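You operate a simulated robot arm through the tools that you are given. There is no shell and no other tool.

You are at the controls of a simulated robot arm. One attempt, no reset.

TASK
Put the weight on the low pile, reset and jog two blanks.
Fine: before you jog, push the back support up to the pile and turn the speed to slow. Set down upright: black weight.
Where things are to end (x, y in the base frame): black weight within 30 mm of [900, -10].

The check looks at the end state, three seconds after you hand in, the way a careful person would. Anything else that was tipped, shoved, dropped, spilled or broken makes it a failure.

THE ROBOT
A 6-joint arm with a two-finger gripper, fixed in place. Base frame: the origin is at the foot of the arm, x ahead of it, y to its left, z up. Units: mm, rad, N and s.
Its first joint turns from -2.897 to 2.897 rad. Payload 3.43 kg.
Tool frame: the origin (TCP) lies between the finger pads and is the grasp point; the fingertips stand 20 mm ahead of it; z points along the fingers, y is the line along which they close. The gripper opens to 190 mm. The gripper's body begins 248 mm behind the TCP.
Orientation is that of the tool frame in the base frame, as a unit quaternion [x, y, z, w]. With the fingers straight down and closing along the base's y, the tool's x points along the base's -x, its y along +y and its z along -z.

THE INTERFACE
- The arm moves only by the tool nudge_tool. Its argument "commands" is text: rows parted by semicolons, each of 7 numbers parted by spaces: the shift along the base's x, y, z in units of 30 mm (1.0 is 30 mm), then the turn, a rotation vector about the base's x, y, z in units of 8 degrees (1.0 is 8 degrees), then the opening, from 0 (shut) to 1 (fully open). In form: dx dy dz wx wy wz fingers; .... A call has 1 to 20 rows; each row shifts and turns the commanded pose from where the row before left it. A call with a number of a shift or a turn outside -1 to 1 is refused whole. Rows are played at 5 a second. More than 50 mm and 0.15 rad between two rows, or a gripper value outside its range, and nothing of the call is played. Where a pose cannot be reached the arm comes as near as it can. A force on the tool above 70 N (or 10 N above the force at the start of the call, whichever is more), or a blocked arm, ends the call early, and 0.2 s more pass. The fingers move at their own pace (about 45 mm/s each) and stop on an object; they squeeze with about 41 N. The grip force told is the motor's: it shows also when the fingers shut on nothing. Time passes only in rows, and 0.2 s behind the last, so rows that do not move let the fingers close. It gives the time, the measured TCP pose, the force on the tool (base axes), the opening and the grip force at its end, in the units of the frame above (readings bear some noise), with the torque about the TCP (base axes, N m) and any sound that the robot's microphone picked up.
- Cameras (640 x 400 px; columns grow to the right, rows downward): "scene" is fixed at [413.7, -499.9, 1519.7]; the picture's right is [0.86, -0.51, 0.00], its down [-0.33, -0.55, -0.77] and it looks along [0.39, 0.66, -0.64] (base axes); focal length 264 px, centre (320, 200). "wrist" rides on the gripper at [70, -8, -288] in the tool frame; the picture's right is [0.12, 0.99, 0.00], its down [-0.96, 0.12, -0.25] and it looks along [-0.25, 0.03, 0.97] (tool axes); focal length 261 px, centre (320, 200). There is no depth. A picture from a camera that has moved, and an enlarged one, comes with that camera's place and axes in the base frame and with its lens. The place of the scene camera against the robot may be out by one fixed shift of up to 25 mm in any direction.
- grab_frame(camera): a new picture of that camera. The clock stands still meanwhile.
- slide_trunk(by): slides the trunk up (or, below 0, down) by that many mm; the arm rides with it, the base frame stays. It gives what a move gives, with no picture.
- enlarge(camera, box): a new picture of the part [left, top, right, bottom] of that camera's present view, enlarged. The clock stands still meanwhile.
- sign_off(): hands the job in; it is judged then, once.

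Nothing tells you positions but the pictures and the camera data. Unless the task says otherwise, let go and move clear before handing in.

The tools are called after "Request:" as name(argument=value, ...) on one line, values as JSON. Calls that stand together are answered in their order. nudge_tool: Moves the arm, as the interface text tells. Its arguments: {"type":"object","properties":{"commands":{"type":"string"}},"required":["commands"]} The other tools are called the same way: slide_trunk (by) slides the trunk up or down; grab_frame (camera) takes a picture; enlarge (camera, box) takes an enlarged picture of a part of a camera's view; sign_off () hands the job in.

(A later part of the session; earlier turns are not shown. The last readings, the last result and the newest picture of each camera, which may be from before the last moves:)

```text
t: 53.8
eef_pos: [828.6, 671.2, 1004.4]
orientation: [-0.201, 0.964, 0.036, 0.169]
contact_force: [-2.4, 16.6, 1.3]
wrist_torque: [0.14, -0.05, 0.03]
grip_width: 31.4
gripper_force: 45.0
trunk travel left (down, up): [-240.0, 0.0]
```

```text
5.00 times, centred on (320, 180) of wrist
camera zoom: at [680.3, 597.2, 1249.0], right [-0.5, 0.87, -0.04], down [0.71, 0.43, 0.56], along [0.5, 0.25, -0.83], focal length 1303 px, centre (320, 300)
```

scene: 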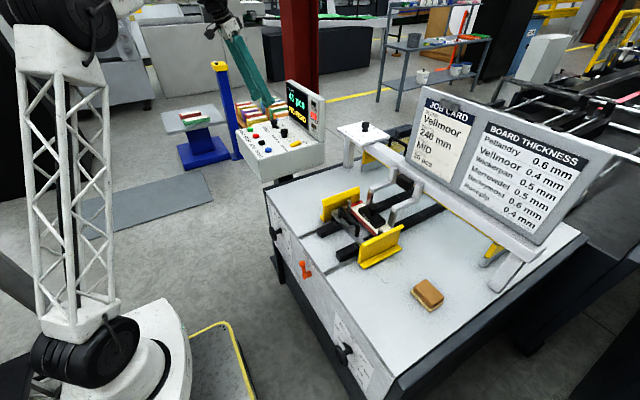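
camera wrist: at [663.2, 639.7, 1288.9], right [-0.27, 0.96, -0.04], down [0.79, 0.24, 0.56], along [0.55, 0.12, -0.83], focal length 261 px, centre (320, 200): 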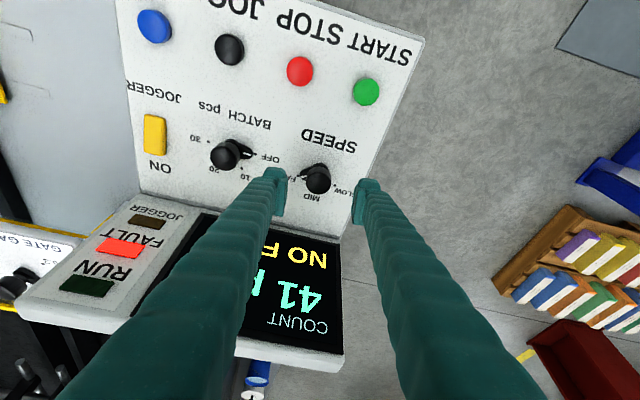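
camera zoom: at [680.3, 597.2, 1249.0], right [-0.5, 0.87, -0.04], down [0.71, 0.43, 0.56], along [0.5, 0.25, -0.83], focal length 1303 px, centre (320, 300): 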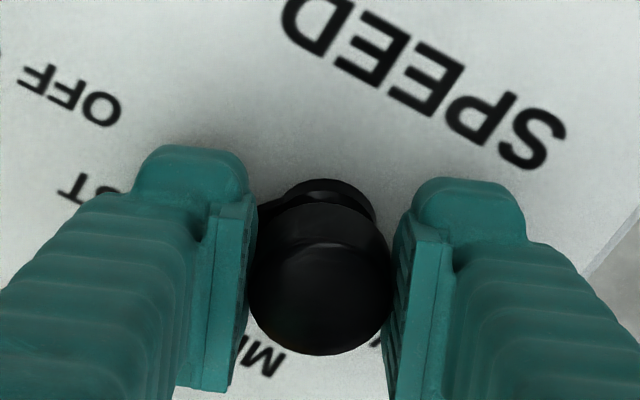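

Request:
nudge_tool(commands="0.01 0.05 0 0 0 0.9 0.1; 0.01 0.03 0 0 0 0.9 0.1; 0 0 0 0 0 0 0.1")

Request:
enlarge(camera="wrist", box=[260, 140, 380, 220])

Request:
enlarge(camera="scene", box=[255, 95, 315, 155])

```text
t: 54.6
eef_pos: [828.4, 671.0, 1003.1]
orientation: [-0.319, 0.932, 0.055, 0.163]
contact_force: [-31.0, -8.7, -0.2]
wrist_torque: [-0.49, 0.64, 0.04]
grip_width: 31.2
gripper_force: 45.0
trunk travel left (down, up): [-240.0, 0.0]
```

```text
5.00 times, centred on (320, 180) of wrist
camera zoom: at [703.7, 563.4, 1249.5], right [-0.7, 0.72, -0.04], down [0.58, 0.6, 0.56], along [0.42, 0.37, -0.83], focal length 1303 px, centre (320, 300)
```

zoom: 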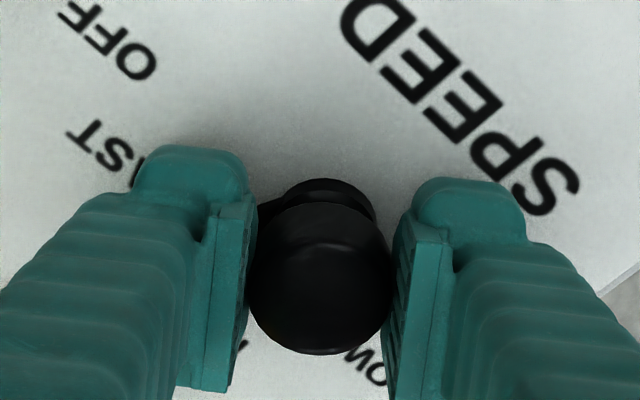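

```text
6.67 times, centred on (285, 125) of scene
camera zoom: at [413.7, -499.9, 1519.7], right [0.86, -0.51, 0.0], down [-0.33, -0.55, -0.77], along [0.39, 0.66, -0.64], focal length 1762 px, centre (553, 700)
```

zoom: 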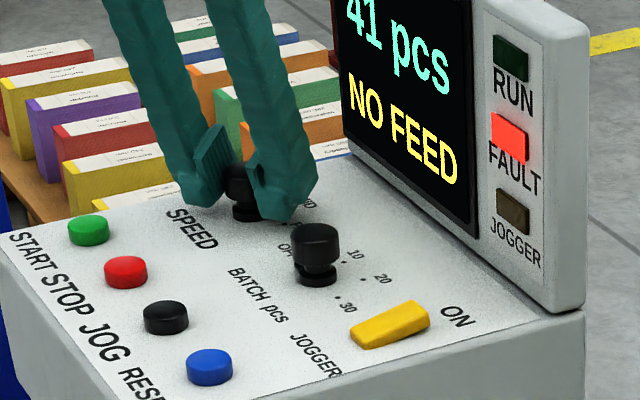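

The lateral load on the knob is building (−31 N in x), so I'll relieve it before turning further.

Request:
nudge_tool(commands="-0.06 -0.02 0 0 0 0 0.1; 0 0 0 0 0 0 0.1")

```text
t: 55.2
eef_pos: [827.7, 670.4, 1003.1]
orientation: [-0.319, 0.932, 0.056, 0.164]
contact_force: [-18.6, -5.4, -3.0]
wrist_torque: [-0.05, 0.03, 0.06]
grip_width: 31.1
gripper_force: 45.1
trunk travel left (down, up): [-240.0, 0.0]
```

Request:
nudge_tool(commands="-0.08 -0.03 0 0 0 0 0.1; 0 0 0 0 0 0 0.1")

```text
t: 55.8
eef_pos: [827.6, 670.9, 1004.1]
orientation: [-0.318, 0.932, 0.056, 0.164]
contact_force: [7.8, 5.7, -6.1]
wrist_torque: [0.22, -0.34, 0.0]
grip_width: 31.2
gripper_force: 44.5
trunk travel left (down, up): [-240.0, 0.0]
```

Request:
nudge_tool(commands="0.0 0.0 0 0 0 0.9 0.1; 0 0 0 0 0 0 0.1")

```text
t: 56.4
eef_pos: [828.8, 671.2, 1002.2]
orientation: [-0.376, 0.91, 0.066, 0.16]
contact_force: [25.6, 5.6, -2.2]
wrist_torque: [0.16, -0.12, -0.04]
grip_width: 31.1
gripper_force: 45.1
trunk travel left (down, up): [-240.0, 0.0]
```

Request:
nudge_tool(commands="0.1 0.02 0 0 0 0.9 0.1; 0 0 0 0 0 0 0.1")

```text
t: 57.0
eef_pos: [828.1, 670.7, 1004.9]
orientation: [-0.434, 0.884, 0.076, 0.155]
contact_force: [2.0, -15.6, -2.5]
wrist_torque: [-0.78, 0.13, -0.01]
grip_width: 31.3
gripper_force: 45.0
trunk travel left (down, up): [-240.0, 0.0]
```

Request:
nudge_tool(commands="0.03 -0.05 0 0 0 0.9 0.1; 0 0 0 0 0 0 0.1")

Request:
enlarge(camera="wrist", box=[240, 130, 400, 230])

Request:
enlarge(camera="scene", box=[255, 95, 315, 155])

```text
t: 57.6
eef_pos: [828.7, 670.1, 1003.5]
orientation: [-0.488, 0.855, 0.087, 0.15]
contact_force: [-0.4, -15.2, -1.2]
wrist_torque: [-0.24, 0.01, -0.01]
grip_width: 31.0
gripper_force: 45.5
trunk travel left (down, up): [-240.0, 0.0]
```

```text
4.00 times, centred on (320, 180) of wrist
camera zoom: at [752.4, 523.8, 1249.4], right [-0.91, 0.41, -0.04], down [0.32, 0.77, 0.56], along [0.26, 0.5, -0.83], focal length 1043 px, centre (320, 280)
```

zoom: 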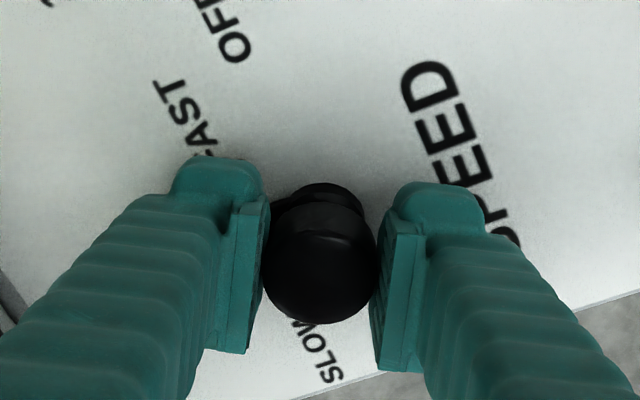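

```text
6.67 times, centred on (285, 125) of scene
camera zoom: at [413.7, -499.9, 1519.7], right [0.86, -0.51, 0.0], down [-0.33, -0.55, -0.77], along [0.39, 0.66, -0.64], focal length 1762 px, centre (553, 700)
```

zoom: 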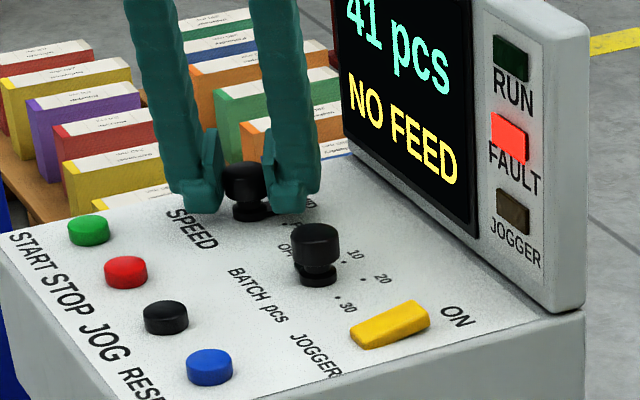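

Request:
nudge_tool(commands="0.02 -0.07 0 0 0 0.6 0.1; 0 -0.02 0 0 0 0.6 0.1; 0 0 0 0 0 0 0.1")

```text
t: 58.4
eef_pos: [828.9, 669.6, 1003.3]
orientation: [-0.559, 0.811, 0.098, 0.143]
contact_force: [-5.2, 17.5, -2.7]
wrist_torque: [0.47, -0.12, 0.04]
grip_width: 30.9
gripper_force: 45.2
trunk travel left (down, up): [-240.0, 0.0]
```

Turned about 60° so far. I'll relieve, release, and look at the pointer.

Request:
nudge_tool(commands="-0.02 0.06 0 0 0 0 0.1; 0 0 0 0 0 0 0.3; 0 0 0 0 0 0 0.42; 0 0 0 0 0 0 0.42; 0 0 0 0 0 0 0.42")

Request:
enlarge(camera="wrist", box=[240, 130, 400, 230])

Request:
enlarge(camera="scene", box=[255, 95, 315, 155])

```text
t: 59.6
eef_pos: [829.6, 669.4, 1003.4]
orientation: [-0.558, 0.812, 0.098, 0.142]
contact_force: [0.8, 0.3, 0.3]
wrist_torque: [0.03, 0.0, 0.0]
grip_width: 79.6
gripper_force: 0.0
trunk travel left (down, up): [-240.0, 0.0]
```

```text
4.00 times, centred on (320, 180) of wrist
camera zoom: at [778.0, 512.5, 1249.6], right [-0.97, 0.25, -0.04], down [0.19, 0.81, 0.56], along [0.17, 0.53, -0.83], focal length 1043 px, centre (320, 280)
```

zoom: 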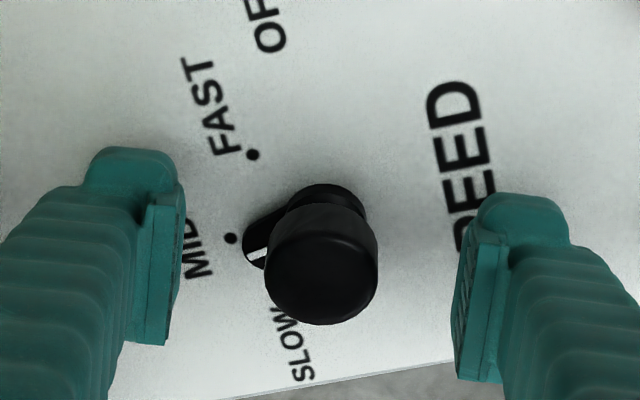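

```text
6.67 times, centred on (285, 125) of scene
camera zoom: at [413.7, -499.9, 1519.7], right [0.86, -0.51, 0.0], down [-0.33, -0.55, -0.77], along [0.39, 0.66, -0.64], focal length 1762 px, centre (553, 700)
```

zoom: 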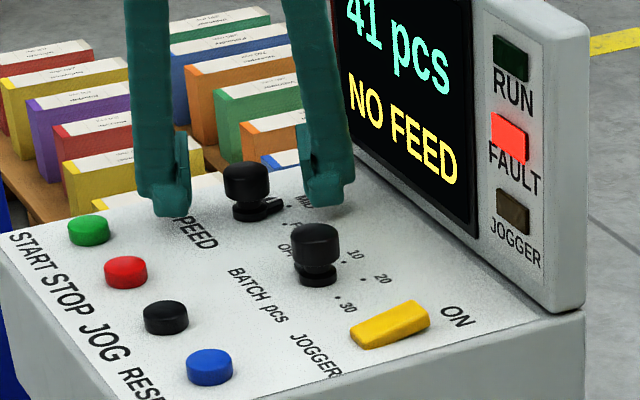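

The pointer is now at MID. I'll rise clear, swing the tool back 60°, and re-grip for the second turn.

Request:
nudge_tool(commands="0 0.05 0.6 0 0 0 0.42; 0 0 0.6 0 0 0 0.42; 0 0 0 0 0 -0.94 0.42; 0 0 0 0 0 -0.94 0.42; 0 0 0 0 0 -0.94 0.42; 0 0 0 0 0 -0.94 0.42; 0 0 0 0 0 -0.94 0.42; 0 0 0 0 0 -0.94 0.42; 0 0 0 0 0 -0.94 0.42; 0 0 0 0 0 -0.94 0.42; 0 0 0 0 0 0 0.42")

Request:
enlarge(camera="wrist", box=[240, 130, 400, 230])

```text
t: 62.0
eef_pos: [830.4, 672.9, 1039.9]
orientation: [-0.075, 0.982, 0.014, 0.172]
contact_force: [-0.4, 0.9, -0.2]
wrist_torque: [0.01, 0.0, -0.03]
grip_width: 79.9
gripper_force: 0.1
trunk travel left (down, up): [-240.0, 0.0]
```

```text
4.00 times, centred on (320, 180) of wrist
camera zoom: at [667.8, 637.7, 1285.0], right [-0.26, 0.96, -0.04], down [0.79, 0.24, 0.56], along [0.55, 0.11, -0.83], focal length 1043 px, centre (320, 280)
```

zoom: 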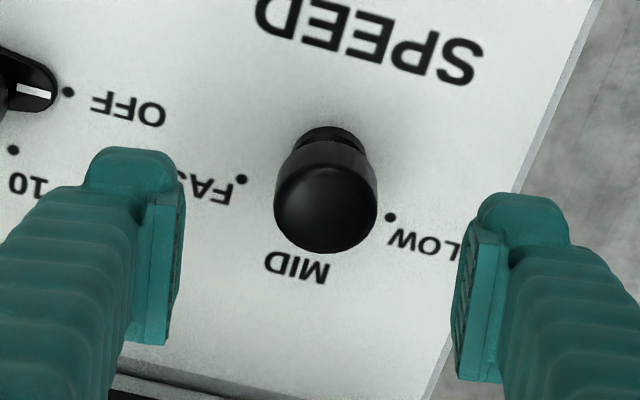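

Request:
nudge_tool(commands="0 0 -0.4 0 0 0 0.42; 0 0 0 0 0 0 0.42")

Request:
nudge_tool(commands="0 0 -0.2 0 0 0 0.42; 0 0 0 0 0 0 0.42")

Request:
enlarge(camera="wrist", box=[240, 130, 400, 230])

```text
t: 62.6
eef_pos: [828.7, 672.0, 1026.4]
orientation: [-0.075, 0.982, 0.013, 0.172]
contact_force: [1.1, -0.6, 0.0]
wrist_torque: [0.01, -0.01, 0.02]
grip_width: 80.1
gripper_force: 0.0
trunk travel left (down, up): [-240.0, 0.0]
```

```text
t: 63.2
eef_pos: [829.9, 672.9, 1022.1]
orientation: [-0.076, 0.982, 0.014, 0.173]
contact_force: [-0.1, -0.5, 0.0]
wrist_torque: [0.0, 0.0, 0.01]
grip_width: 80.0
gripper_force: 0.1
trunk travel left (down, up): [-240.0, 0.0]
```

```text
4.00 times, centred on (320, 180) of wrist
camera zoom: at [667.5, 638.5, 1266.9], right [-0.26, 0.96, -0.04], down [0.79, 0.24, 0.56], along [0.55, 0.12, -0.83], focal length 1043 px, centre (320, 280)
```

zoom: 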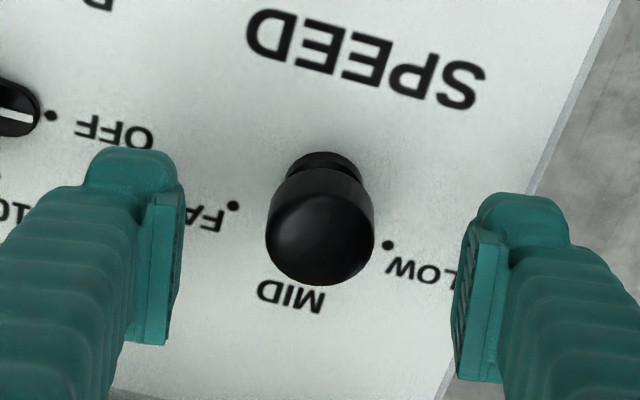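

Request:
nudge_tool(commands="-0.03 -0.02 -0.3 0 0 0 0.42; 0 0 -0.3 0 0 0 0.42; 0 0 0 0 0 0 0.42")

Request:
nudge_tool(commands="0 0 0 0 0 0 0.1; 0 0 0 0 0 0 0.1; 0 0 0 0 0 0 0.1; 0 0 0 0 0 0 0.1; 0 0 0 0 0 0 0.1")

Request:
enlarge(camera="wrist", box=[240, 130, 400, 230])

```text
t: 64.0
eef_pos: [828.1, 671.9, 1003.0]
orientation: [-0.075, 0.982, 0.013, 0.173]
contact_force: [0.8, -0.5, 0.1]
wrist_torque: [-0.01, -0.01, 0.01]
grip_width: 79.9
gripper_force: 0.1
trunk travel left (down, up): [-240.0, 0.0]
```

```text
t: 65.2
eef_pos: [828.5, 672.2, 1002.4]
orientation: [-0.075, 0.982, 0.013, 0.173]
contact_force: [-0.4, -0.5, -0.9]
wrist_torque: [-0.05, -0.04, 0.03]
grip_width: 31.4
gripper_force: 45.1
trunk travel left (down, up): [-240.0, 0.0]
```

```text
4.00 times, centred on (320, 180) of wrist
camera zoom: at [667.1, 637.7, 1248.6], right [-0.26, 0.96, -0.04], down [0.79, 0.24, 0.56], along [0.55, 0.12, -0.83], focal length 1043 px, centre (320, 280)
```

zoom: 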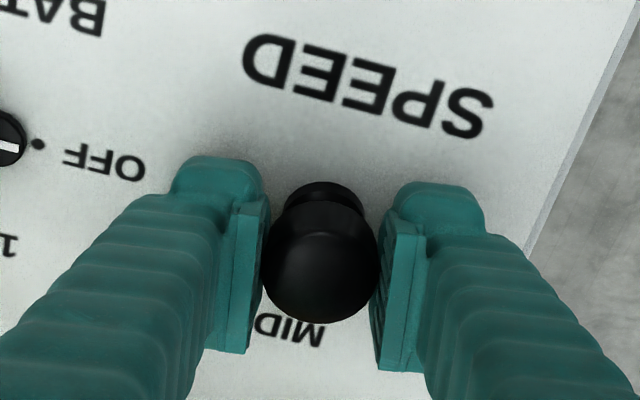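

Gripped again with no side load. Turning toward SLOW in small steps.

Request:
nudge_tool(commands="0 0 0 0 0 0.9 0.1; 0 0 0 0 0 0.9 0.1; 0 0 0 0 0 0 0.1")

```text
t: 66.0
eef_pos: [828.4, 672.8, 1002.9]
orientation: [-0.198, 0.965, 0.034, 0.169]
contact_force: [6.5, 5.9, 1.0]
wrist_torque: [0.12, -0.18, 0.01]
grip_width: 31.1
gripper_force: 44.9
trunk travel left (down, up): [-240.0, 0.0]
```

Request:
nudge_tool(commands="0.03 0.02 0 0 0 0.9 0.1; 0 0 0 0 0 0.9 0.1; 0 0 0 0 0 0 0.1")

```text
t: 66.8
eef_pos: [829.2, 671.7, 1002.7]
orientation: [-0.318, 0.932, 0.055, 0.163]
contact_force: [-5.3, -2.9, -2.7]
wrist_torque: [-0.16, 0.04, 0.01]
grip_width: 31.1
gripper_force: 45.1
trunk travel left (down, up): [-240.0, 0.0]
```

Request:
nudge_tool(commands="-0.01 -0.01 0 0 0 0.9 0.1; 0 0 0 0 0 0.9 0.1; 0 0 0 0 0 0 0.1")

```text
t: 67.6
eef_pos: [828.4, 671.6, 1003.1]
orientation: [-0.432, 0.885, 0.076, 0.156]
contact_force: [-9.1, -4.7, -5.2]
wrist_torque: [-0.08, 0.01, 0.03]
grip_width: 31.1
gripper_force: 44.8
trunk travel left (down, up): [-240.0, 0.0]
```

Request:
nudge_tool(commands="-0.02 -0.01 0 0 0 0.85 0.1; -0.01 0 0 0 0 0.85 0.1; 0 0 0 0 0 0 0.1")

Request:
enlarge(camera="scene", box=[255, 95, 315, 155])

```text
t: 68.4
eef_pos: [828.8, 670.7, 1003.8]
orientation: [-0.534, 0.827, 0.094, 0.146]
contact_force: [8.0, 3.4, -3.3]
wrist_torque: [-0.03, -0.06, -0.49]
grip_width: 31.2
gripper_force: 44.9
trunk travel left (down, up): [-240.0, 0.0]
```

```text
6.67 times, centred on (285, 125) of scene
camera zoom: at [413.7, -499.9, 1519.7], right [0.86, -0.51, 0.0], down [-0.33, -0.55, -0.77], along [0.39, 0.66, -0.64], focal length 1762 px, centre (553, 700)
```

zoom: 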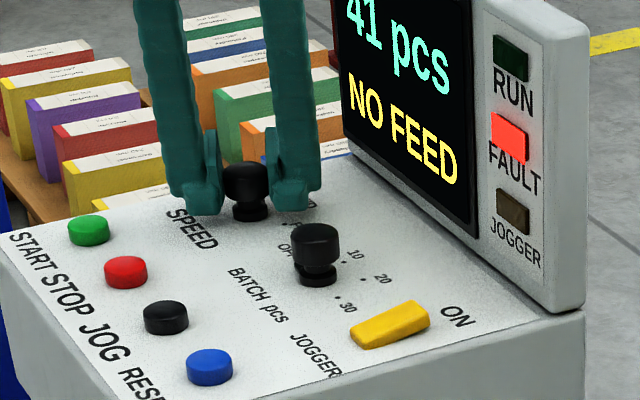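

A torque rise of −0.49 N·m suggests the knob has reached its SLOW end stop. Releasing and looking.

Request:
nudge_tool(commands="0 0 0 0 0 0 0.3; 0 0 0 0 0 0 0.42; 0 0 0 0 0 0 0.42; 0 0.03 0.6 0 0 0 0.42; 0 0 0.8 0 0 0 0.42; 0 0 0.8 0 0 0 0.42; 0 0 0 0 0 0 0.42")

Request:
enlarge(camera="wrist", box=[240, 110, 400, 210])

Request:
enlarge(camera="scene", box=[265, 105, 305, 145])

```text
t: 70.0
eef_pos: [828.7, 672.0, 1070.8]
orientation: [-0.533, 0.828, 0.093, 0.145]
contact_force: [0.3, 0.5, 0.0]
wrist_torque: [0.02, 0.04, 0.0]
grip_width: 79.8
gripper_force: 0.0
trunk travel left (down, up): [-240.0, 0.0]
```

```text
4.00 times, centred on (320, 160) of wrist
camera zoom: at [767.3, 517.4, 1315.7], right [-0.95, 0.31, -0.04], down [0.23, 0.79, 0.56], along [0.2, 0.52, -0.83], focal length 1043 px, centre (320, 360)
```

zoom: 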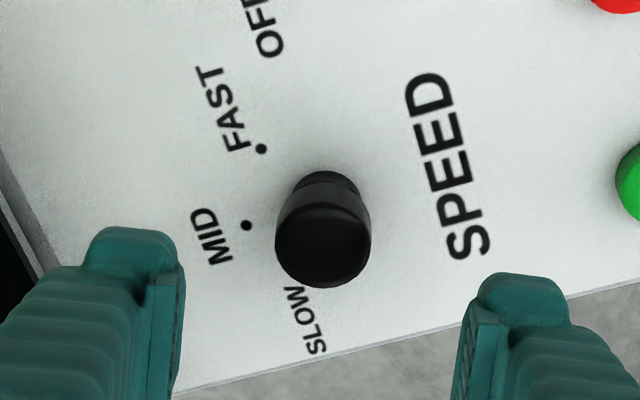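

```text
10.00 times, centred on (285, 125) of scene
camera zoom: at [413.7, -499.9, 1519.7], right [0.86, -0.51, 0.0], down [-0.33, -0.55, -0.77], along [0.39, 0.66, -0.64], focal length 2642 px, centre (670, 950)
```

zoom: 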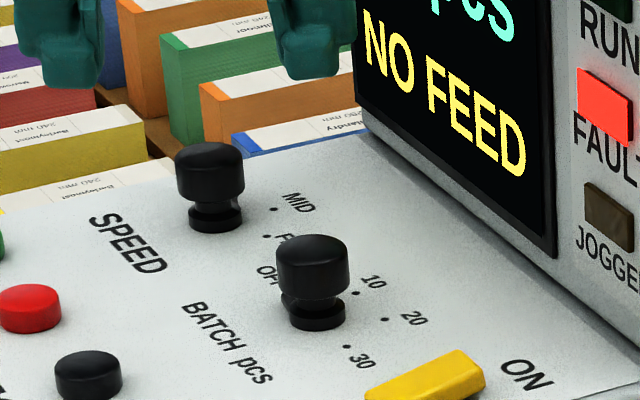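

The pointer is out of sight under the cap on the SLOW side; I'll verify it from above. Now I'll move inward and up, and undo the swing and tilt.

Request:
nudge_tool(commands="-0.6 -0.4 1 0 0 0 0.42; -0.9 -0.6 1 0 0 0 0.42; -0.9 -0.6 1 0 0 0 0.42; -0.9 -0.6 0.8 0 0 0 0.42; 0 0 0 0 0 -0.89 0.42; 0 0 0 0 0 -0.89 0.42; 0 0 0 0 0 -0.89 0.42; 0 0 0 0 0 -0.89 0.42; 0 0 0 0 0 -0.89 0.42; 0 0 0 0 0 -0.89 0.42; 0 0 0 0 0 -0.89 0.42; 0 0 0 0 0 -0.87 0.7; 0 0 0 -0.13 0.82 0 1; 0 0 0 -0.13 0.82 0 1; 0 0 0 -0.13 0.82 0 1; 0 0 0 0 0 -0.55 1; 0 0 0 0 0 -0.55 1; 0 0 0 0 0 0 1")

Request:
grab_frame(camera="wrist")

Request:
enlarge(camera="wrist", box=[220, 100, 400, 320])

```text
t: 73.8
eef_pos: [730.7, 606.8, 1184.2]
orientation: [0.0, 1.0, -0.001, 0.0]
contact_force: [-0.3, 0.1, 0.4]
wrist_torque: [0.02, 0.0, 0.0]
grip_width: 190.0
gripper_force: 0.1
trunk travel left (down, up): [-240.0, 0.0]
```

```text
taken
camera wrist: at [659.2, 597.0, 1470.2], right [-0.12, 0.99, 0.0], down [0.96, 0.12, 0.25], along [0.25, 0.03, -0.97], focal length 261 px, centre (320, 200)
```

wrist: 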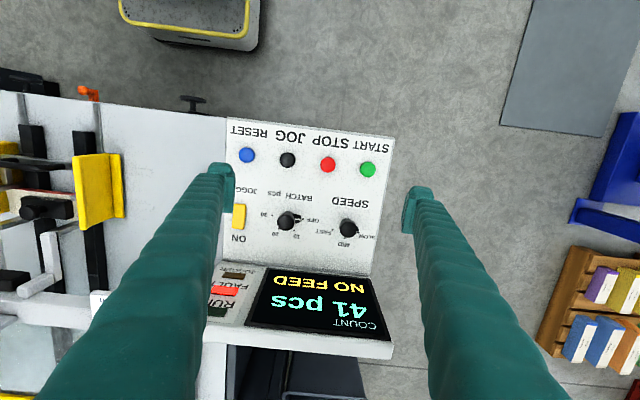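

```text
1.82 times, centred on (310, 210) of wrist
camera zoom: at [659.2, 597.0, 1470.2], right [-0.12, 0.99, 0.0], down [0.96, 0.12, 0.25], along [0.25, 0.03, -0.97], focal length 474 px, centre (338, 182)
```

zoom: 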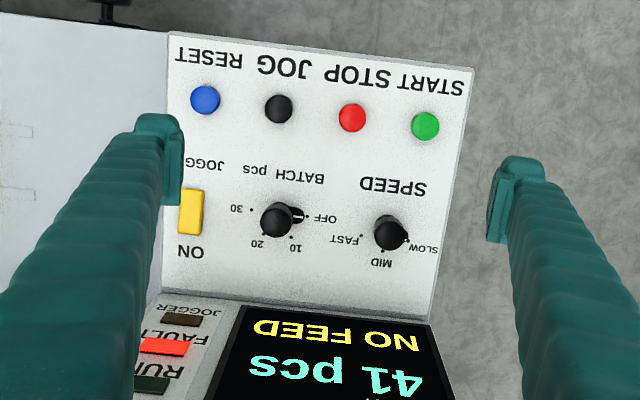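

Request:
enlarge(camera="wrist", box=[320, 200, 390, 260])

Request:
enlarge(camera="wrist", box=[225, 120, 325, 200])

```text
6.67 times, centred on (355, 230) of wrist
camera zoom: at [659.2, 597.0, 1470.2], right [-0.12, 0.99, 0.0], down [0.96, 0.12, 0.25], along [0.25, 0.03, -0.97], focal length 1738 px, centre (87, 0)
```

zoom: 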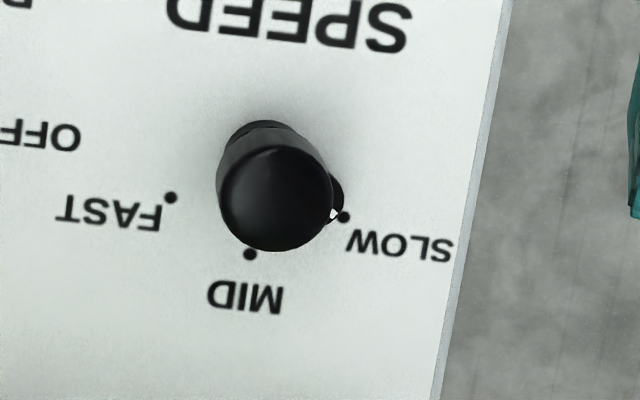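

```text
5.00 times, centred on (275, 160) of wrist
camera zoom: at [659.2, 597.0, 1470.2], right [-0.12, 0.99, 0.0], down [0.96, 0.12, 0.25], along [0.25, 0.03, -0.97], focal length 1303 px, centre (545, 400)
```

zoom: 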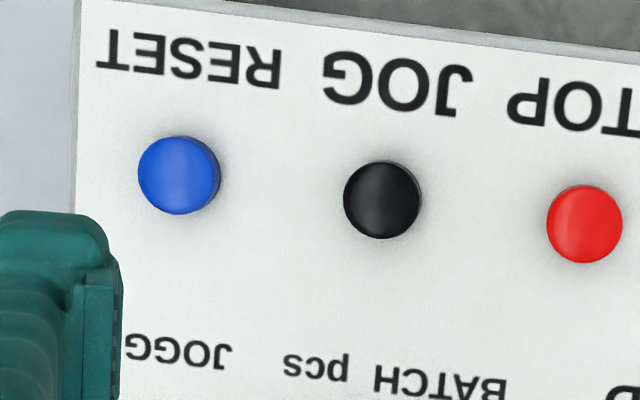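

The speed pointer is right at SLOW. Next is RESET at (716,466): I'll close the fingers and move above it.

Request:
nudge_tool(commands="-0.08 -0.78 0 0 0 0 0; -0.08 -0.78 0 0 0 0 0; -0.08 -0.78 0 0 0 0 0; -0.08 -0.78 0 0 0 0 0; -0.08 -0.78 0 0 0 0 0; -0.08 -0.79 -0.5 0 0 0 0; 0 0 -1 0 0 0 0; 0 0 -1 0 0 0 0; 0 0 -1 0 0 0 0; 0 0 -1 0 0 0 0; 0 0 -0.5 0 0 0 0; 0 0 0 0 0 0 0; 0 0 0 0 0 0 0")

Request:
grab_frame(camera="wrist")

Request:
enlarge(camera="scene", box=[225, 75, 345, 195])

```text
t: 76.6
eef_pos: [714.5, 464.3, 1033.0]
orientation: [0.0, 1.0, -0.001, 0.0]
contact_force: [0.0, 0.8, 0.6]
wrist_torque: [-0.02, -0.04, 0.0]
grip_width: 0.0
gripper_force: 34.2
trunk travel left (down, up): [-240.0, 0.0]
```

```text
taken
camera wrist: at [644.4, 456.3, 1320.8], right [-0.12, 0.99, 0.0], down [0.96, 0.12, 0.25], along [0.25, 0.03, -0.97], focal length 261 px, centre (320, 200)
```

wrist: 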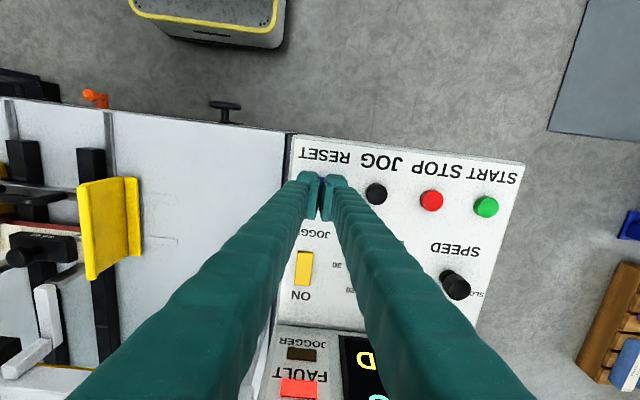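

```text
3.33 times, centred on (285, 135) of scene
camera zoom: at [413.7, -499.9, 1519.7], right [0.86, -0.51, 0.0], down [-0.33, -0.55, -0.77], along [0.39, 0.66, -0.64], focal length 881 px, centre (437, 417)
```

zoom: 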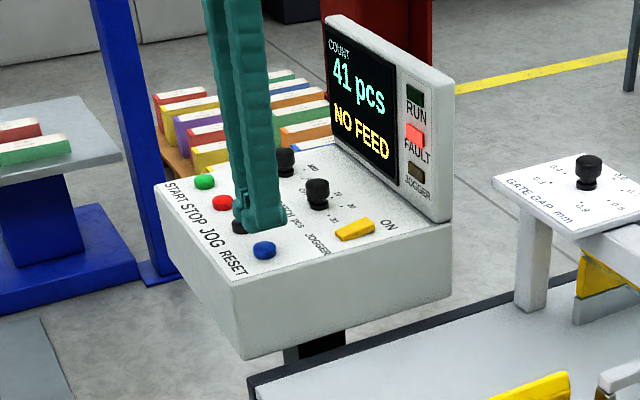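

Request:
nudge_tool(commands="0.04 0.05 -0.5 0 0 0 0; 0 0 -0.3 0 0 0 0; 0 0 0 0 0 0 0")

Request:
enlarge(camera="scene", box=[255, 115, 315, 175])

Request:
enlarge(camera="wrist", box=[260, 140, 400, 240])

```text
t: 77.4
eef_pos: [715.6, 467.0, 1009.4]
orientation: [0.0, 1.0, -0.001, 0.0]
contact_force: [-0.5, 0.1, -0.1]
wrist_torque: [-0.03, 0.03, 0.03]
grip_width: 0.0
gripper_force: 34.1
trunk travel left (down, up): [-240.0, 0.0]
```

```text
6.67 times, centred on (285, 145) of scene
camera zoom: at [413.7, -499.9, 1519.7], right [0.86, -0.51, 0.0], down [-0.33, -0.55, -0.77], along [0.39, 0.66, -0.64], focal length 1762 px, centre (553, 567)
```

zoom: 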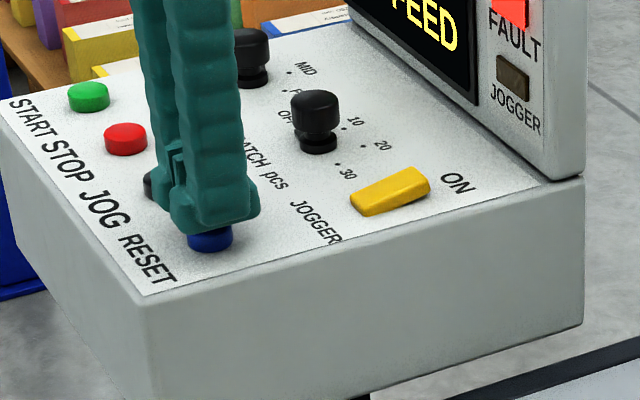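

```text
4.00 times, centred on (330, 190) of wrist
camera zoom: at [645.4, 457.5, 1296.6], right [-0.12, 0.99, 0.0], down [0.96, 0.12, 0.25], along [0.25, 0.03, -0.97], focal length 1043 px, centre (280, 240)
```

zoom: 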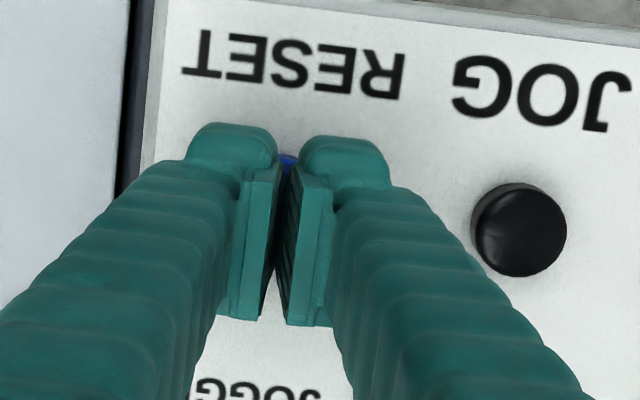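

Request:
nudge_tool(commands="0 0 -0.2 0 0 0 0; 0 0 0 0 0 0 0")

Request:
nudge_tool(commands="0 0 -0.1 0 0 0 0; 0 0 0 0 0 0 0")

Request:
nudge_tool(commands="0 0 -0.1 0 0 0 0; 0 0 0 0 0 0 0")

```text
t: 78.0
eef_pos: [714.7, 466.5, 1004.4]
orientation: [-0.001, 1.0, -0.001, 0.0]
contact_force: [-0.6, -0.8, 0.0]
wrist_torque: [-0.04, 0.02, -0.01]
grip_width: 0.1
gripper_force: 34.0
trunk travel left (down, up): [-240.0, 0.0]
```

```text
t: 78.6
eef_pos: [715.9, 467.7, 1000.6]
orientation: [-0.001, 1.0, -0.001, 0.0]
contact_force: [0.4, -0.2, 0.5]
wrist_torque: [0.02, -0.01, 0.0]
grip_width: 0.0
gripper_force: 33.7
trunk travel left (down, up): [-240.0, 0.0]
```

```text
t: 79.2
eef_pos: [715.8, 466.7, 998.6]
orientation: [-0.002, 1.0, -0.001, 0.001]
contact_force: [0.4, 0.6, 1.1]
wrist_torque: [0.0, 0.01, 0.02]
grip_width: 0.0
gripper_force: 34.0
trunk travel left (down, up): [-240.0, 0.0]
heard: click
```

A click was heard at z≈998.6. Checking the display and indicators.

Request:
enlarge(camera="scene", box=[255, 75, 345, 175])

```text
4.00 times, centred on (300, 125) of scene
camera zoom: at [413.7, -499.9, 1519.7], right [0.86, -0.51, 0.0], down [-0.33, -0.55, -0.77], along [0.39, 0.66, -0.64], focal length 1057 px, centre (400, 500)
```

zoom: 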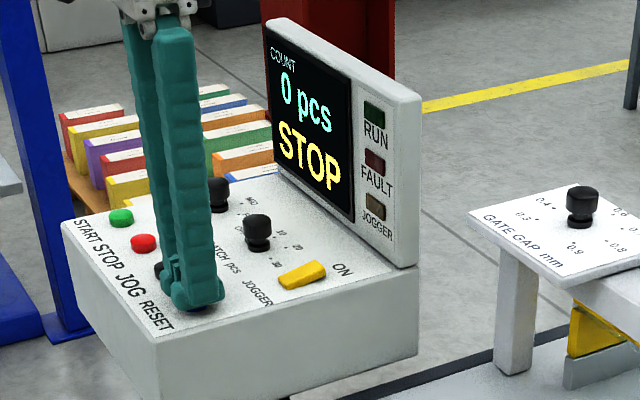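

RESET worked: the count is 0, the state is STOP and the fault is cleared. Now I'll rise and move to JOG at (716,542).

Request:
nudge_tool(commands="0 0 0.6 0 0 0 0; 0 0.85 0 0 0 0 0; 0 0.85 0 0 0 0 0; 0 0.83 0 0 0 0 0; 0 0 0 0 0 0 0")

Request:
enlarge(camera="wrist", box=[250, 140, 390, 240])

Request:
enlarge(camera="scene", box=[225, 85, 345, 185])

```text
t: 80.4
eef_pos: [718.4, 542.1, 1013.6]
orientation: [-0.001, 1.0, -0.001, 0.001]
contact_force: [0.2, -0.7, -0.3]
wrist_torque: [-0.01, 0.02, 0.01]
grip_width: 0.0
gripper_force: 34.4
trunk travel left (down, up): [-240.0, 0.0]
```

```text
4.00 times, centred on (320, 190) of wrist
camera zoom: at [647.4, 533.4, 1301.3], right [-0.12, 0.99, 0.0], down [0.96, 0.12, 0.25], along [0.25, 0.03, -0.97], focal length 1043 px, centre (320, 240)
```

zoom: 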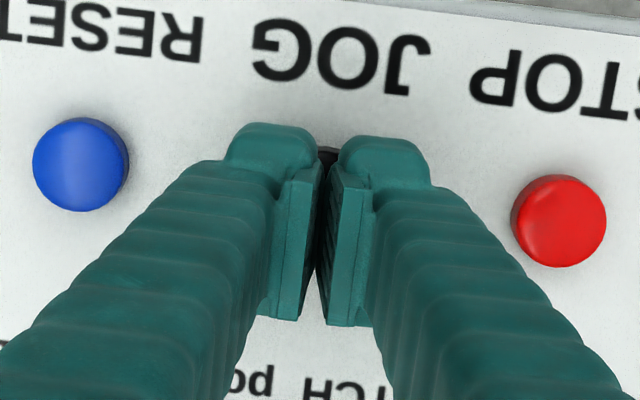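

```text
4.00 times, centred on (285, 135) of scene
camera zoom: at [413.7, -499.9, 1519.7], right [0.86, -0.51, 0.0], down [-0.33, -0.55, -0.77], along [0.39, 0.66, -0.64], focal length 1057 px, centre (460, 460)
```

zoom: 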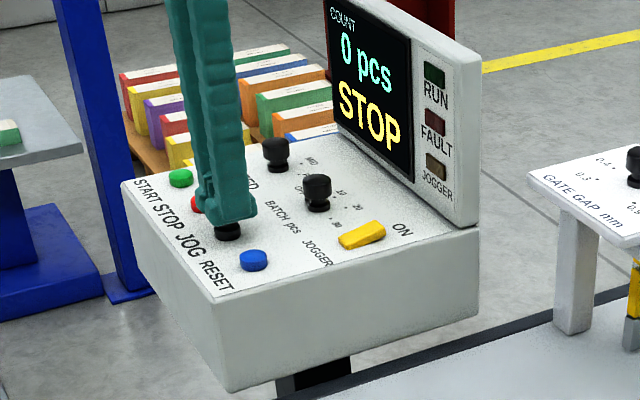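

The tip is right over JOG. First a last check of the pile, weight and support, then press.

Request:
enlarge(camera="scene", box=[310, 150, 430, 270])

Request:
nudge_tool(commands="-0.04 0 -0.3 0 0 0 0; 0 0 -0.1 0 0 0 0; 0 0 0 0 0 0 0")

```text
3.33 times, centred on (370, 210) of scene
camera zoom: at [413.7, -499.9, 1519.7], right [0.86, -0.51, 0.0], down [-0.33, -0.55, -0.77], along [0.39, 0.66, -0.64], focal length 881 px, centre (153, 167)
```

zoom: 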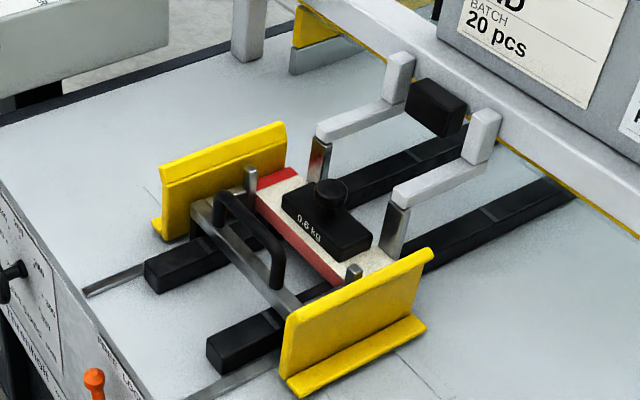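

```text
t: 81.2
eef_pos: [716.0, 542.1, 1002.1]
orientation: [-0.001, 1.0, -0.001, 0.001]
contact_force: [-1.2, 0.0, -0.1]
wrist_torque: [0.01, -0.01, 0.0]
grip_width: 0.1
gripper_force: 34.1
trunk travel left (down, up): [-240.0, 0.0]
```

Request:
nudge_tool(commands="0 0 -0.1 0 0 0 0; 0 0 0 0 0 0 0")

```text
t: 81.8
eef_pos: [714.5, 541.8, 1000.1]
orientation: [0.0, 1.0, 0.0, 0.0]
contact_force: [-0.3, 0.3, 0.6]
wrist_torque: [0.03, -0.04, -0.01]
grip_width: 6.2
gripper_force: 34.3
trunk travel left (down, up): [-240.0, 0.0]
```

Request:
nudge_tool(commands="0 0 -0.07 0 0 0 0; 0 0 0 0 0 0 0")

Request:
enlarge(camera="scene", box=[225, 75, 345, 185])

```text
t: 82.4
eef_pos: [714.7, 542.0, 997.7]
orientation: [0.0, 1.0, -0.001, 0.0]
contact_force: [0.7, -1.2, 2.3]
wrist_torque: [0.0, 0.01, -0.02]
grip_width: 5.9
gripper_force: 34.4
trunk travel left (down, up): [-240.0, 0.0]
heard: click
```

```text
3.64 times, centred on (285, 130) of scene
camera zoom: at [413.7, -499.9, 1519.7], right [0.86, -0.51, 0.0], down [-0.33, -0.55, -0.77], along [0.39, 0.66, -0.64], focal length 961 px, centre (447, 454)
```

zoom: 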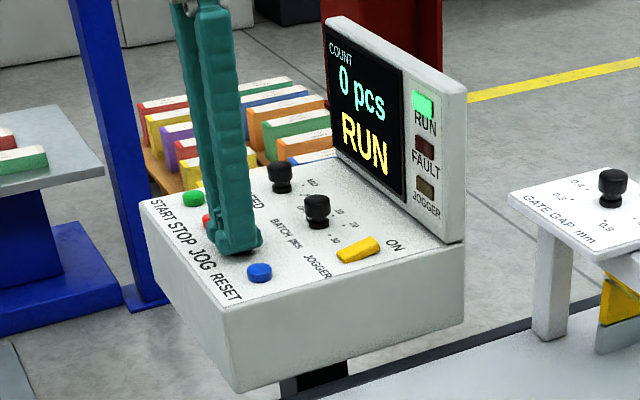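

While JOG is held the machine shows RUN with count 0. I'll hold in short steps and watch the count.

Request:
nudge_tool(commands="0 0 0 0 0 0 0")

Request:
enlarge(camera="scene", box=[275, 75, 345, 145])

Request:
enlarge(camera="scene", box=[310, 150, 450, 270])

```text
t: 82.8
eef_pos: [714.3, 542.8, 997.5]
orientation: [0.0, 1.0, -0.001, 0.001]
contact_force: [-0.3, -0.6, 2.0]
wrist_torque: [0.0, 0.0, -0.01]
grip_width: 6.0
gripper_force: 34.3
trunk travel left (down, up): [-240.0, 0.0]
```

```text
5.71 times, centred on (310, 110) of scene
camera zoom: at [413.7, -499.9, 1519.7], right [0.86, -0.51, 0.0], down [-0.33, -0.55, -0.77], along [0.39, 0.66, -0.64], focal length 1510 px, centre (377, 714)
```

zoom: 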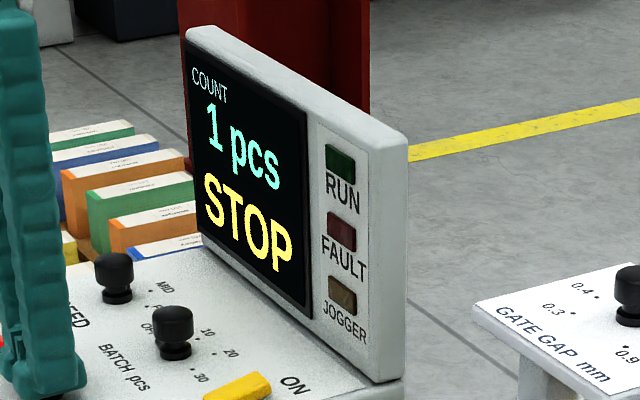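

```text
3.33 times, centred on (380, 210) of scene
camera zoom: at [413.7, -499.9, 1519.7], right [0.86, -0.51, 0.0], down [-0.33, -0.55, -0.77], along [0.39, 0.66, -0.64], focal length 881 px, centre (120, 167)
```

zoom: 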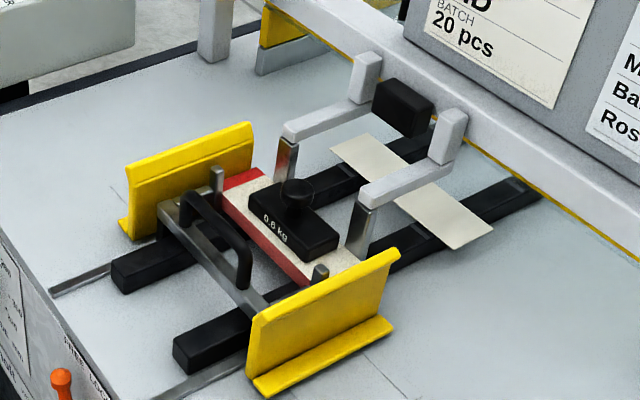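

One press fed one blank: the count is 1 and the machine stopped. I'll release, pause a moment, and check before the second press.

Request:
nudge_tool(commands="0 0 0.3 0 0 0 0; 0 0 0 0 0 0 0; 0 0 0 0 0 0 0; 0 0 0 0 0 0 0; 0 0 0 0 0 0 0")

Request:
enlarge(camera="scene", box=[310, 130, 450, 270])

Request:
enlarge(camera="scene", box=[235, 75, 345, 175])

```text
t: 84.0
eef_pos: [714.6, 544.0, 1007.0]
orientation: [-0.001, 1.0, -0.001, -0.001]
contact_force: [0.1, -0.1, 0.1]
wrist_torque: [-0.02, -0.01, 0.03]
grip_width: 0.0
gripper_force: 34.1
trunk travel left (down, up): [-240.0, 0.0]
```

```text
2.86 times, centred on (380, 200) of scene
camera zoom: at [413.7, -499.9, 1519.7], right [0.86, -0.51, 0.0], down [-0.33, -0.55, -0.77], along [0.39, 0.66, -0.64], focal length 755 px, centre (149, 200)
```

zoom: 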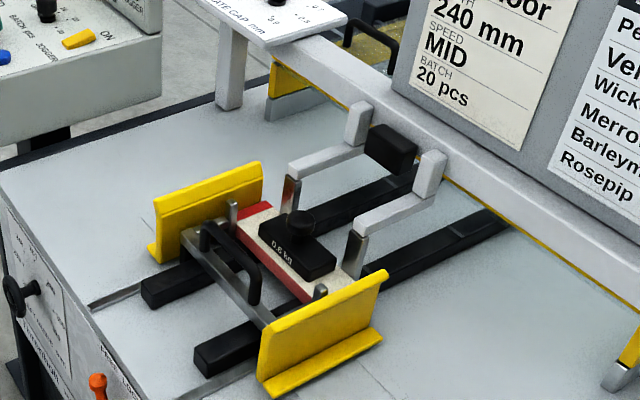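

```text
4.00 times, centred on (290, 125) of scene
camera zoom: at [413.7, -499.9, 1519.7], right [0.86, -0.51, 0.0], down [-0.33, -0.55, -0.77], along [0.39, 0.66, -0.64], focal length 1057 px, centre (440, 500)
```

zoom: 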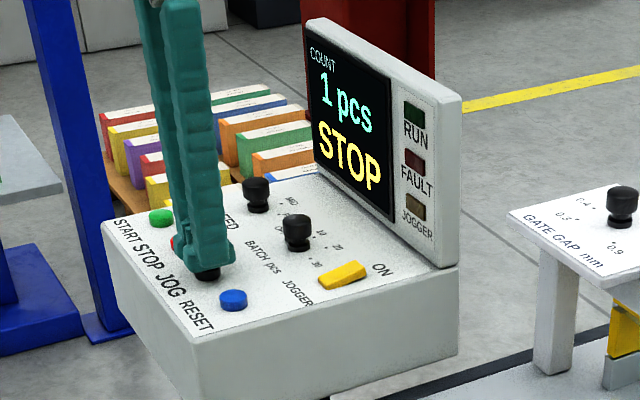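

The first blank went through and the feeder is at STOP with count 1. Pressing JOG once more.

Request:
nudge_tool(commands="0 0 -0.15 0 0 0 0; 0 0 -0.15 0 0 0 0; 0 0 0 0 0 0 0")

Request:
enlarge(camera="scene", box=[235, 75, 345, 175])

```text
t: 84.8
eef_pos: [714.1, 542.1, 997.6]
orientation: [0.0, 1.0, -0.001, 0.0]
contact_force: [-0.3, -0.9, 1.6]
wrist_torque: [-0.02, -0.01, 0.02]
grip_width: 6.0
gripper_force: 34.5
trunk travel left (down, up): [-240.0, 0.0]
heard: click
```

```text
4.00 times, centred on (290, 125) of scene
camera zoom: at [413.7, -499.9, 1519.7], right [0.86, -0.51, 0.0], down [-0.33, -0.55, -0.77], along [0.39, 0.66, -0.64], focal length 1057 px, centre (440, 500)
```

zoom: 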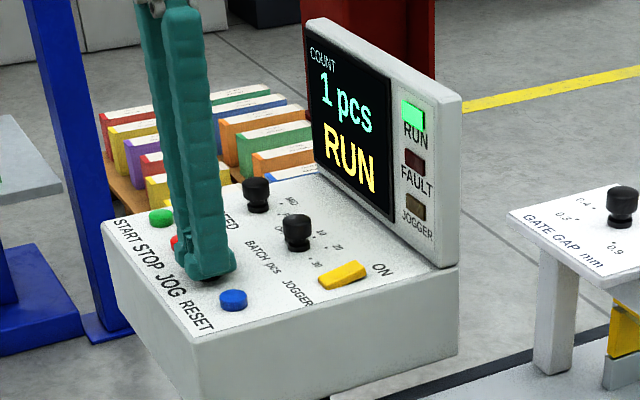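

Request:
nudge_tool(commands="0 0 0 0 0 0 0")

Request:
enlarge(camera="scene", box=[235, 75, 345, 175])

```text
t: 85.2
eef_pos: [714.4, 542.1, 998.6]
orientation: [-0.001, 1.0, -0.001, 0.0]
contact_force: [0.6, -1.0, 1.4]
wrist_torque: [-0.02, -0.01, 0.01]
grip_width: 5.9
gripper_force: 34.4
trunk travel left (down, up): [-240.0, 0.0]
```

```text
4.00 times, centred on (290, 125) of scene
camera zoom: at [413.7, -499.9, 1519.7], right [0.86, -0.51, 0.0], down [-0.33, -0.55, -0.77], along [0.39, 0.66, -0.64], focal length 1057 px, centre (440, 500)
```

zoom: 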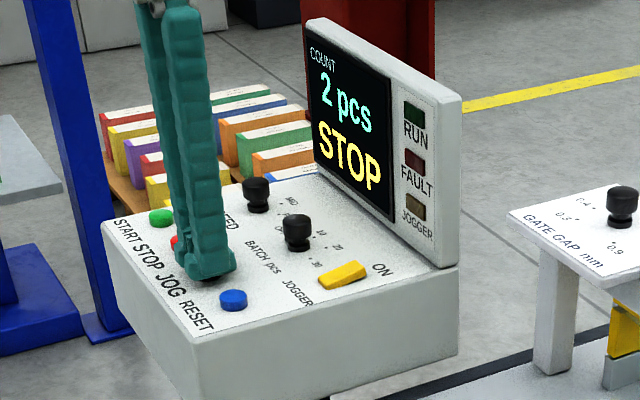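

The count is 2 with STOP and no fault. I'll release straight up, move clear, and inspect everything.

Request:
nudge_tool(commands="0 0 0.5 0 0 0 0; 0 0 1 0 0 0 0; 0 0 1 0 0 0 0; 0 0 1 0 0 0 0; 0 0 1 0 0 0 0; 0 0 1 0 0 0 0; -0.6 -0.6 1 0 0 0 0; -0.8 -0.8 0.5 0 0 0 0; -0.8 -0.8 0 0 0 0 0; -0.8 -0.8 0 0 0 0 0.2; -0.5 -1 0 0 0 0 0.5; 0 -1 0 0 0 0 0.8; 0 -1 0 0 0 0 1; 0 -1 0 0 0 0 1; 0 -1 0 0 0 0 1; 0 -1 0 0 0 0 1; 0 0 0 0 0 0 1")

Request:
grab_frame(camera="scene")

Request:
grab_frame(camera="wrist")

Request:
enlarge(camera="scene", box=[310, 150, 430, 270])

Request:
enlarge(camera="scene", box=[225, 75, 345, 175])

```text
t: 88.8
eef_pos: [610.3, 271.4, 1207.8]
orientation: [-0.001, 1.0, -0.001, 0.0]
contact_force: [-0.6, -0.2, -0.3]
wrist_torque: [-0.03, -0.04, 0.02]
grip_width: 156.3
gripper_force: 0.0
trunk travel left (down, up): [-240.0, 0.0]
```

```text
taken
```

scene: 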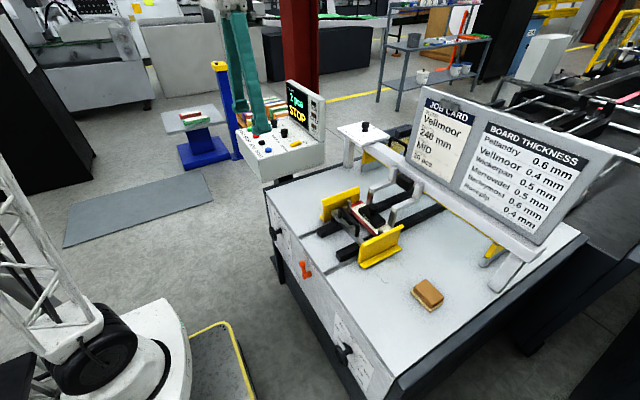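

```text
taken
camera wrist: at [539.0, 262.6, 1494.7], right [-0.12, 0.99, 0.0], down [0.96, 0.12, 0.25], along [0.25, 0.03, -0.97], focal length 261 px, centre (320, 200)
```

wrist: 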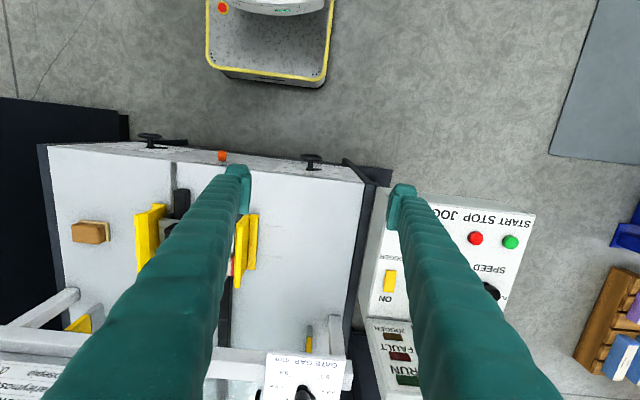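

```text
3.33 times, centred on (370, 210) of scene
camera zoom: at [413.7, -499.9, 1519.7], right [0.86, -0.51, 0.0], down [-0.33, -0.55, -0.77], along [0.39, 0.66, -0.64], focal length 881 px, centre (153, 167)
```

zoom: 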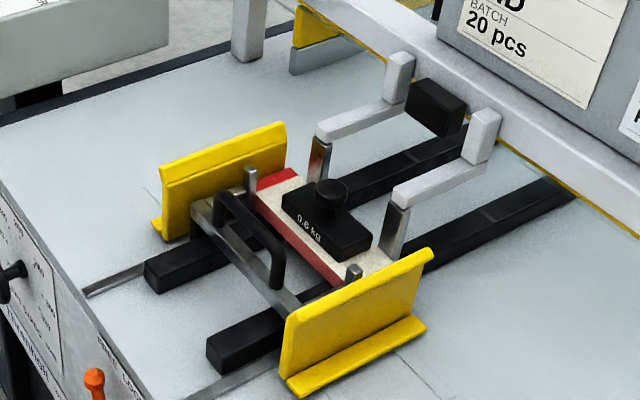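

```text
4.00 times, centred on (285, 125) of scene
camera zoom: at [413.7, -499.9, 1519.7], right [0.86, -0.51, 0.0], down [-0.33, -0.55, -0.77], along [0.39, 0.66, -0.64], focal length 1057 px, centre (460, 500)
```

zoom: 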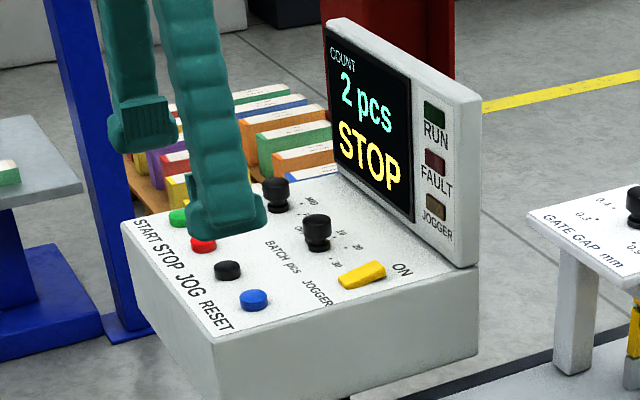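

The display shows 2 pcs, STOP and no fault. I'll take one last top view of the pile to confirm the weight and the support.

Request:
nudge_tool(commands="0.2 -1 0 0 0 0 1; 0.2 -1 0 0 0 0 1; 0.2 -1 0 0 0 0 1; 0.2 -1 0 0 0 0 1; 0.2 -1 0 0 0 0 1; 0.2 -1 0 0 0 0 1; 0.2 -1 0 0 0 0 1; 0.2 -1 0 0 0 0 1; 0.2 -1 0 0 0 0 1; 0 -0.4 0 0 0 0 1; 0 0 0 0 0 0 1")

Request:
enlarge(camera="wrist", box=[240, 150, 400, 350])

Request:
enlarge(camera="wrist", box=[260, 210, 360, 290])

```text
t: 91.2
eef_pos: [664.0, -10.3, 1208.9]
orientation: [-0.001, 1.0, 0.0, 0.0]
contact_force: [0.4, -0.4, 1.2]
wrist_torque: [-0.02, 0.0, -0.01]
grip_width: 189.9
gripper_force: 0.0
trunk travel left (down, up): [-240.0, 0.0]
```

```text
2.00 times, centred on (320, 250) of wrist
camera zoom: at [593.0, -20.0, 1495.5], right [-0.12, 0.99, 0.0], down [0.96, 0.12, 0.25], along [0.25, 0.03, -0.97], focal length 521 px, centre (320, 100)
```

zoom: 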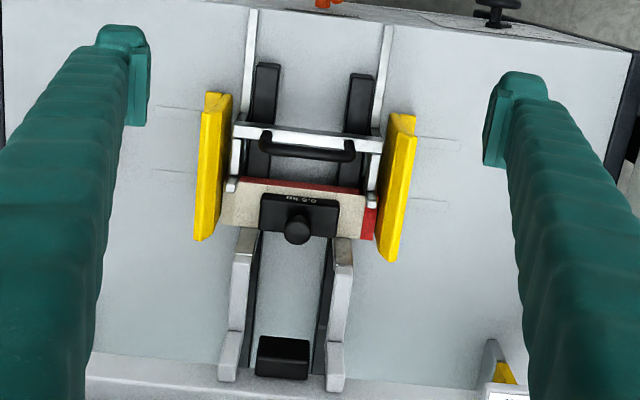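

```text
5.00 times, centred on (310, 250) of wrist
camera zoom: at [593.0, -20.0, 1495.5], right [-0.12, 0.99, 0.0], down [0.96, 0.12, 0.25], along [0.25, 0.03, -0.97], focal length 1303 px, centre (370, -50)
```

zoom: 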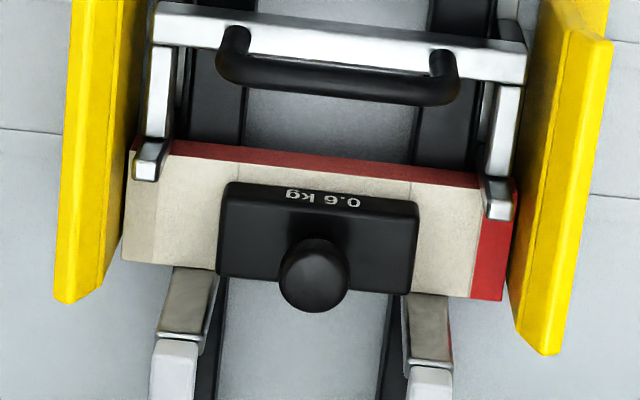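

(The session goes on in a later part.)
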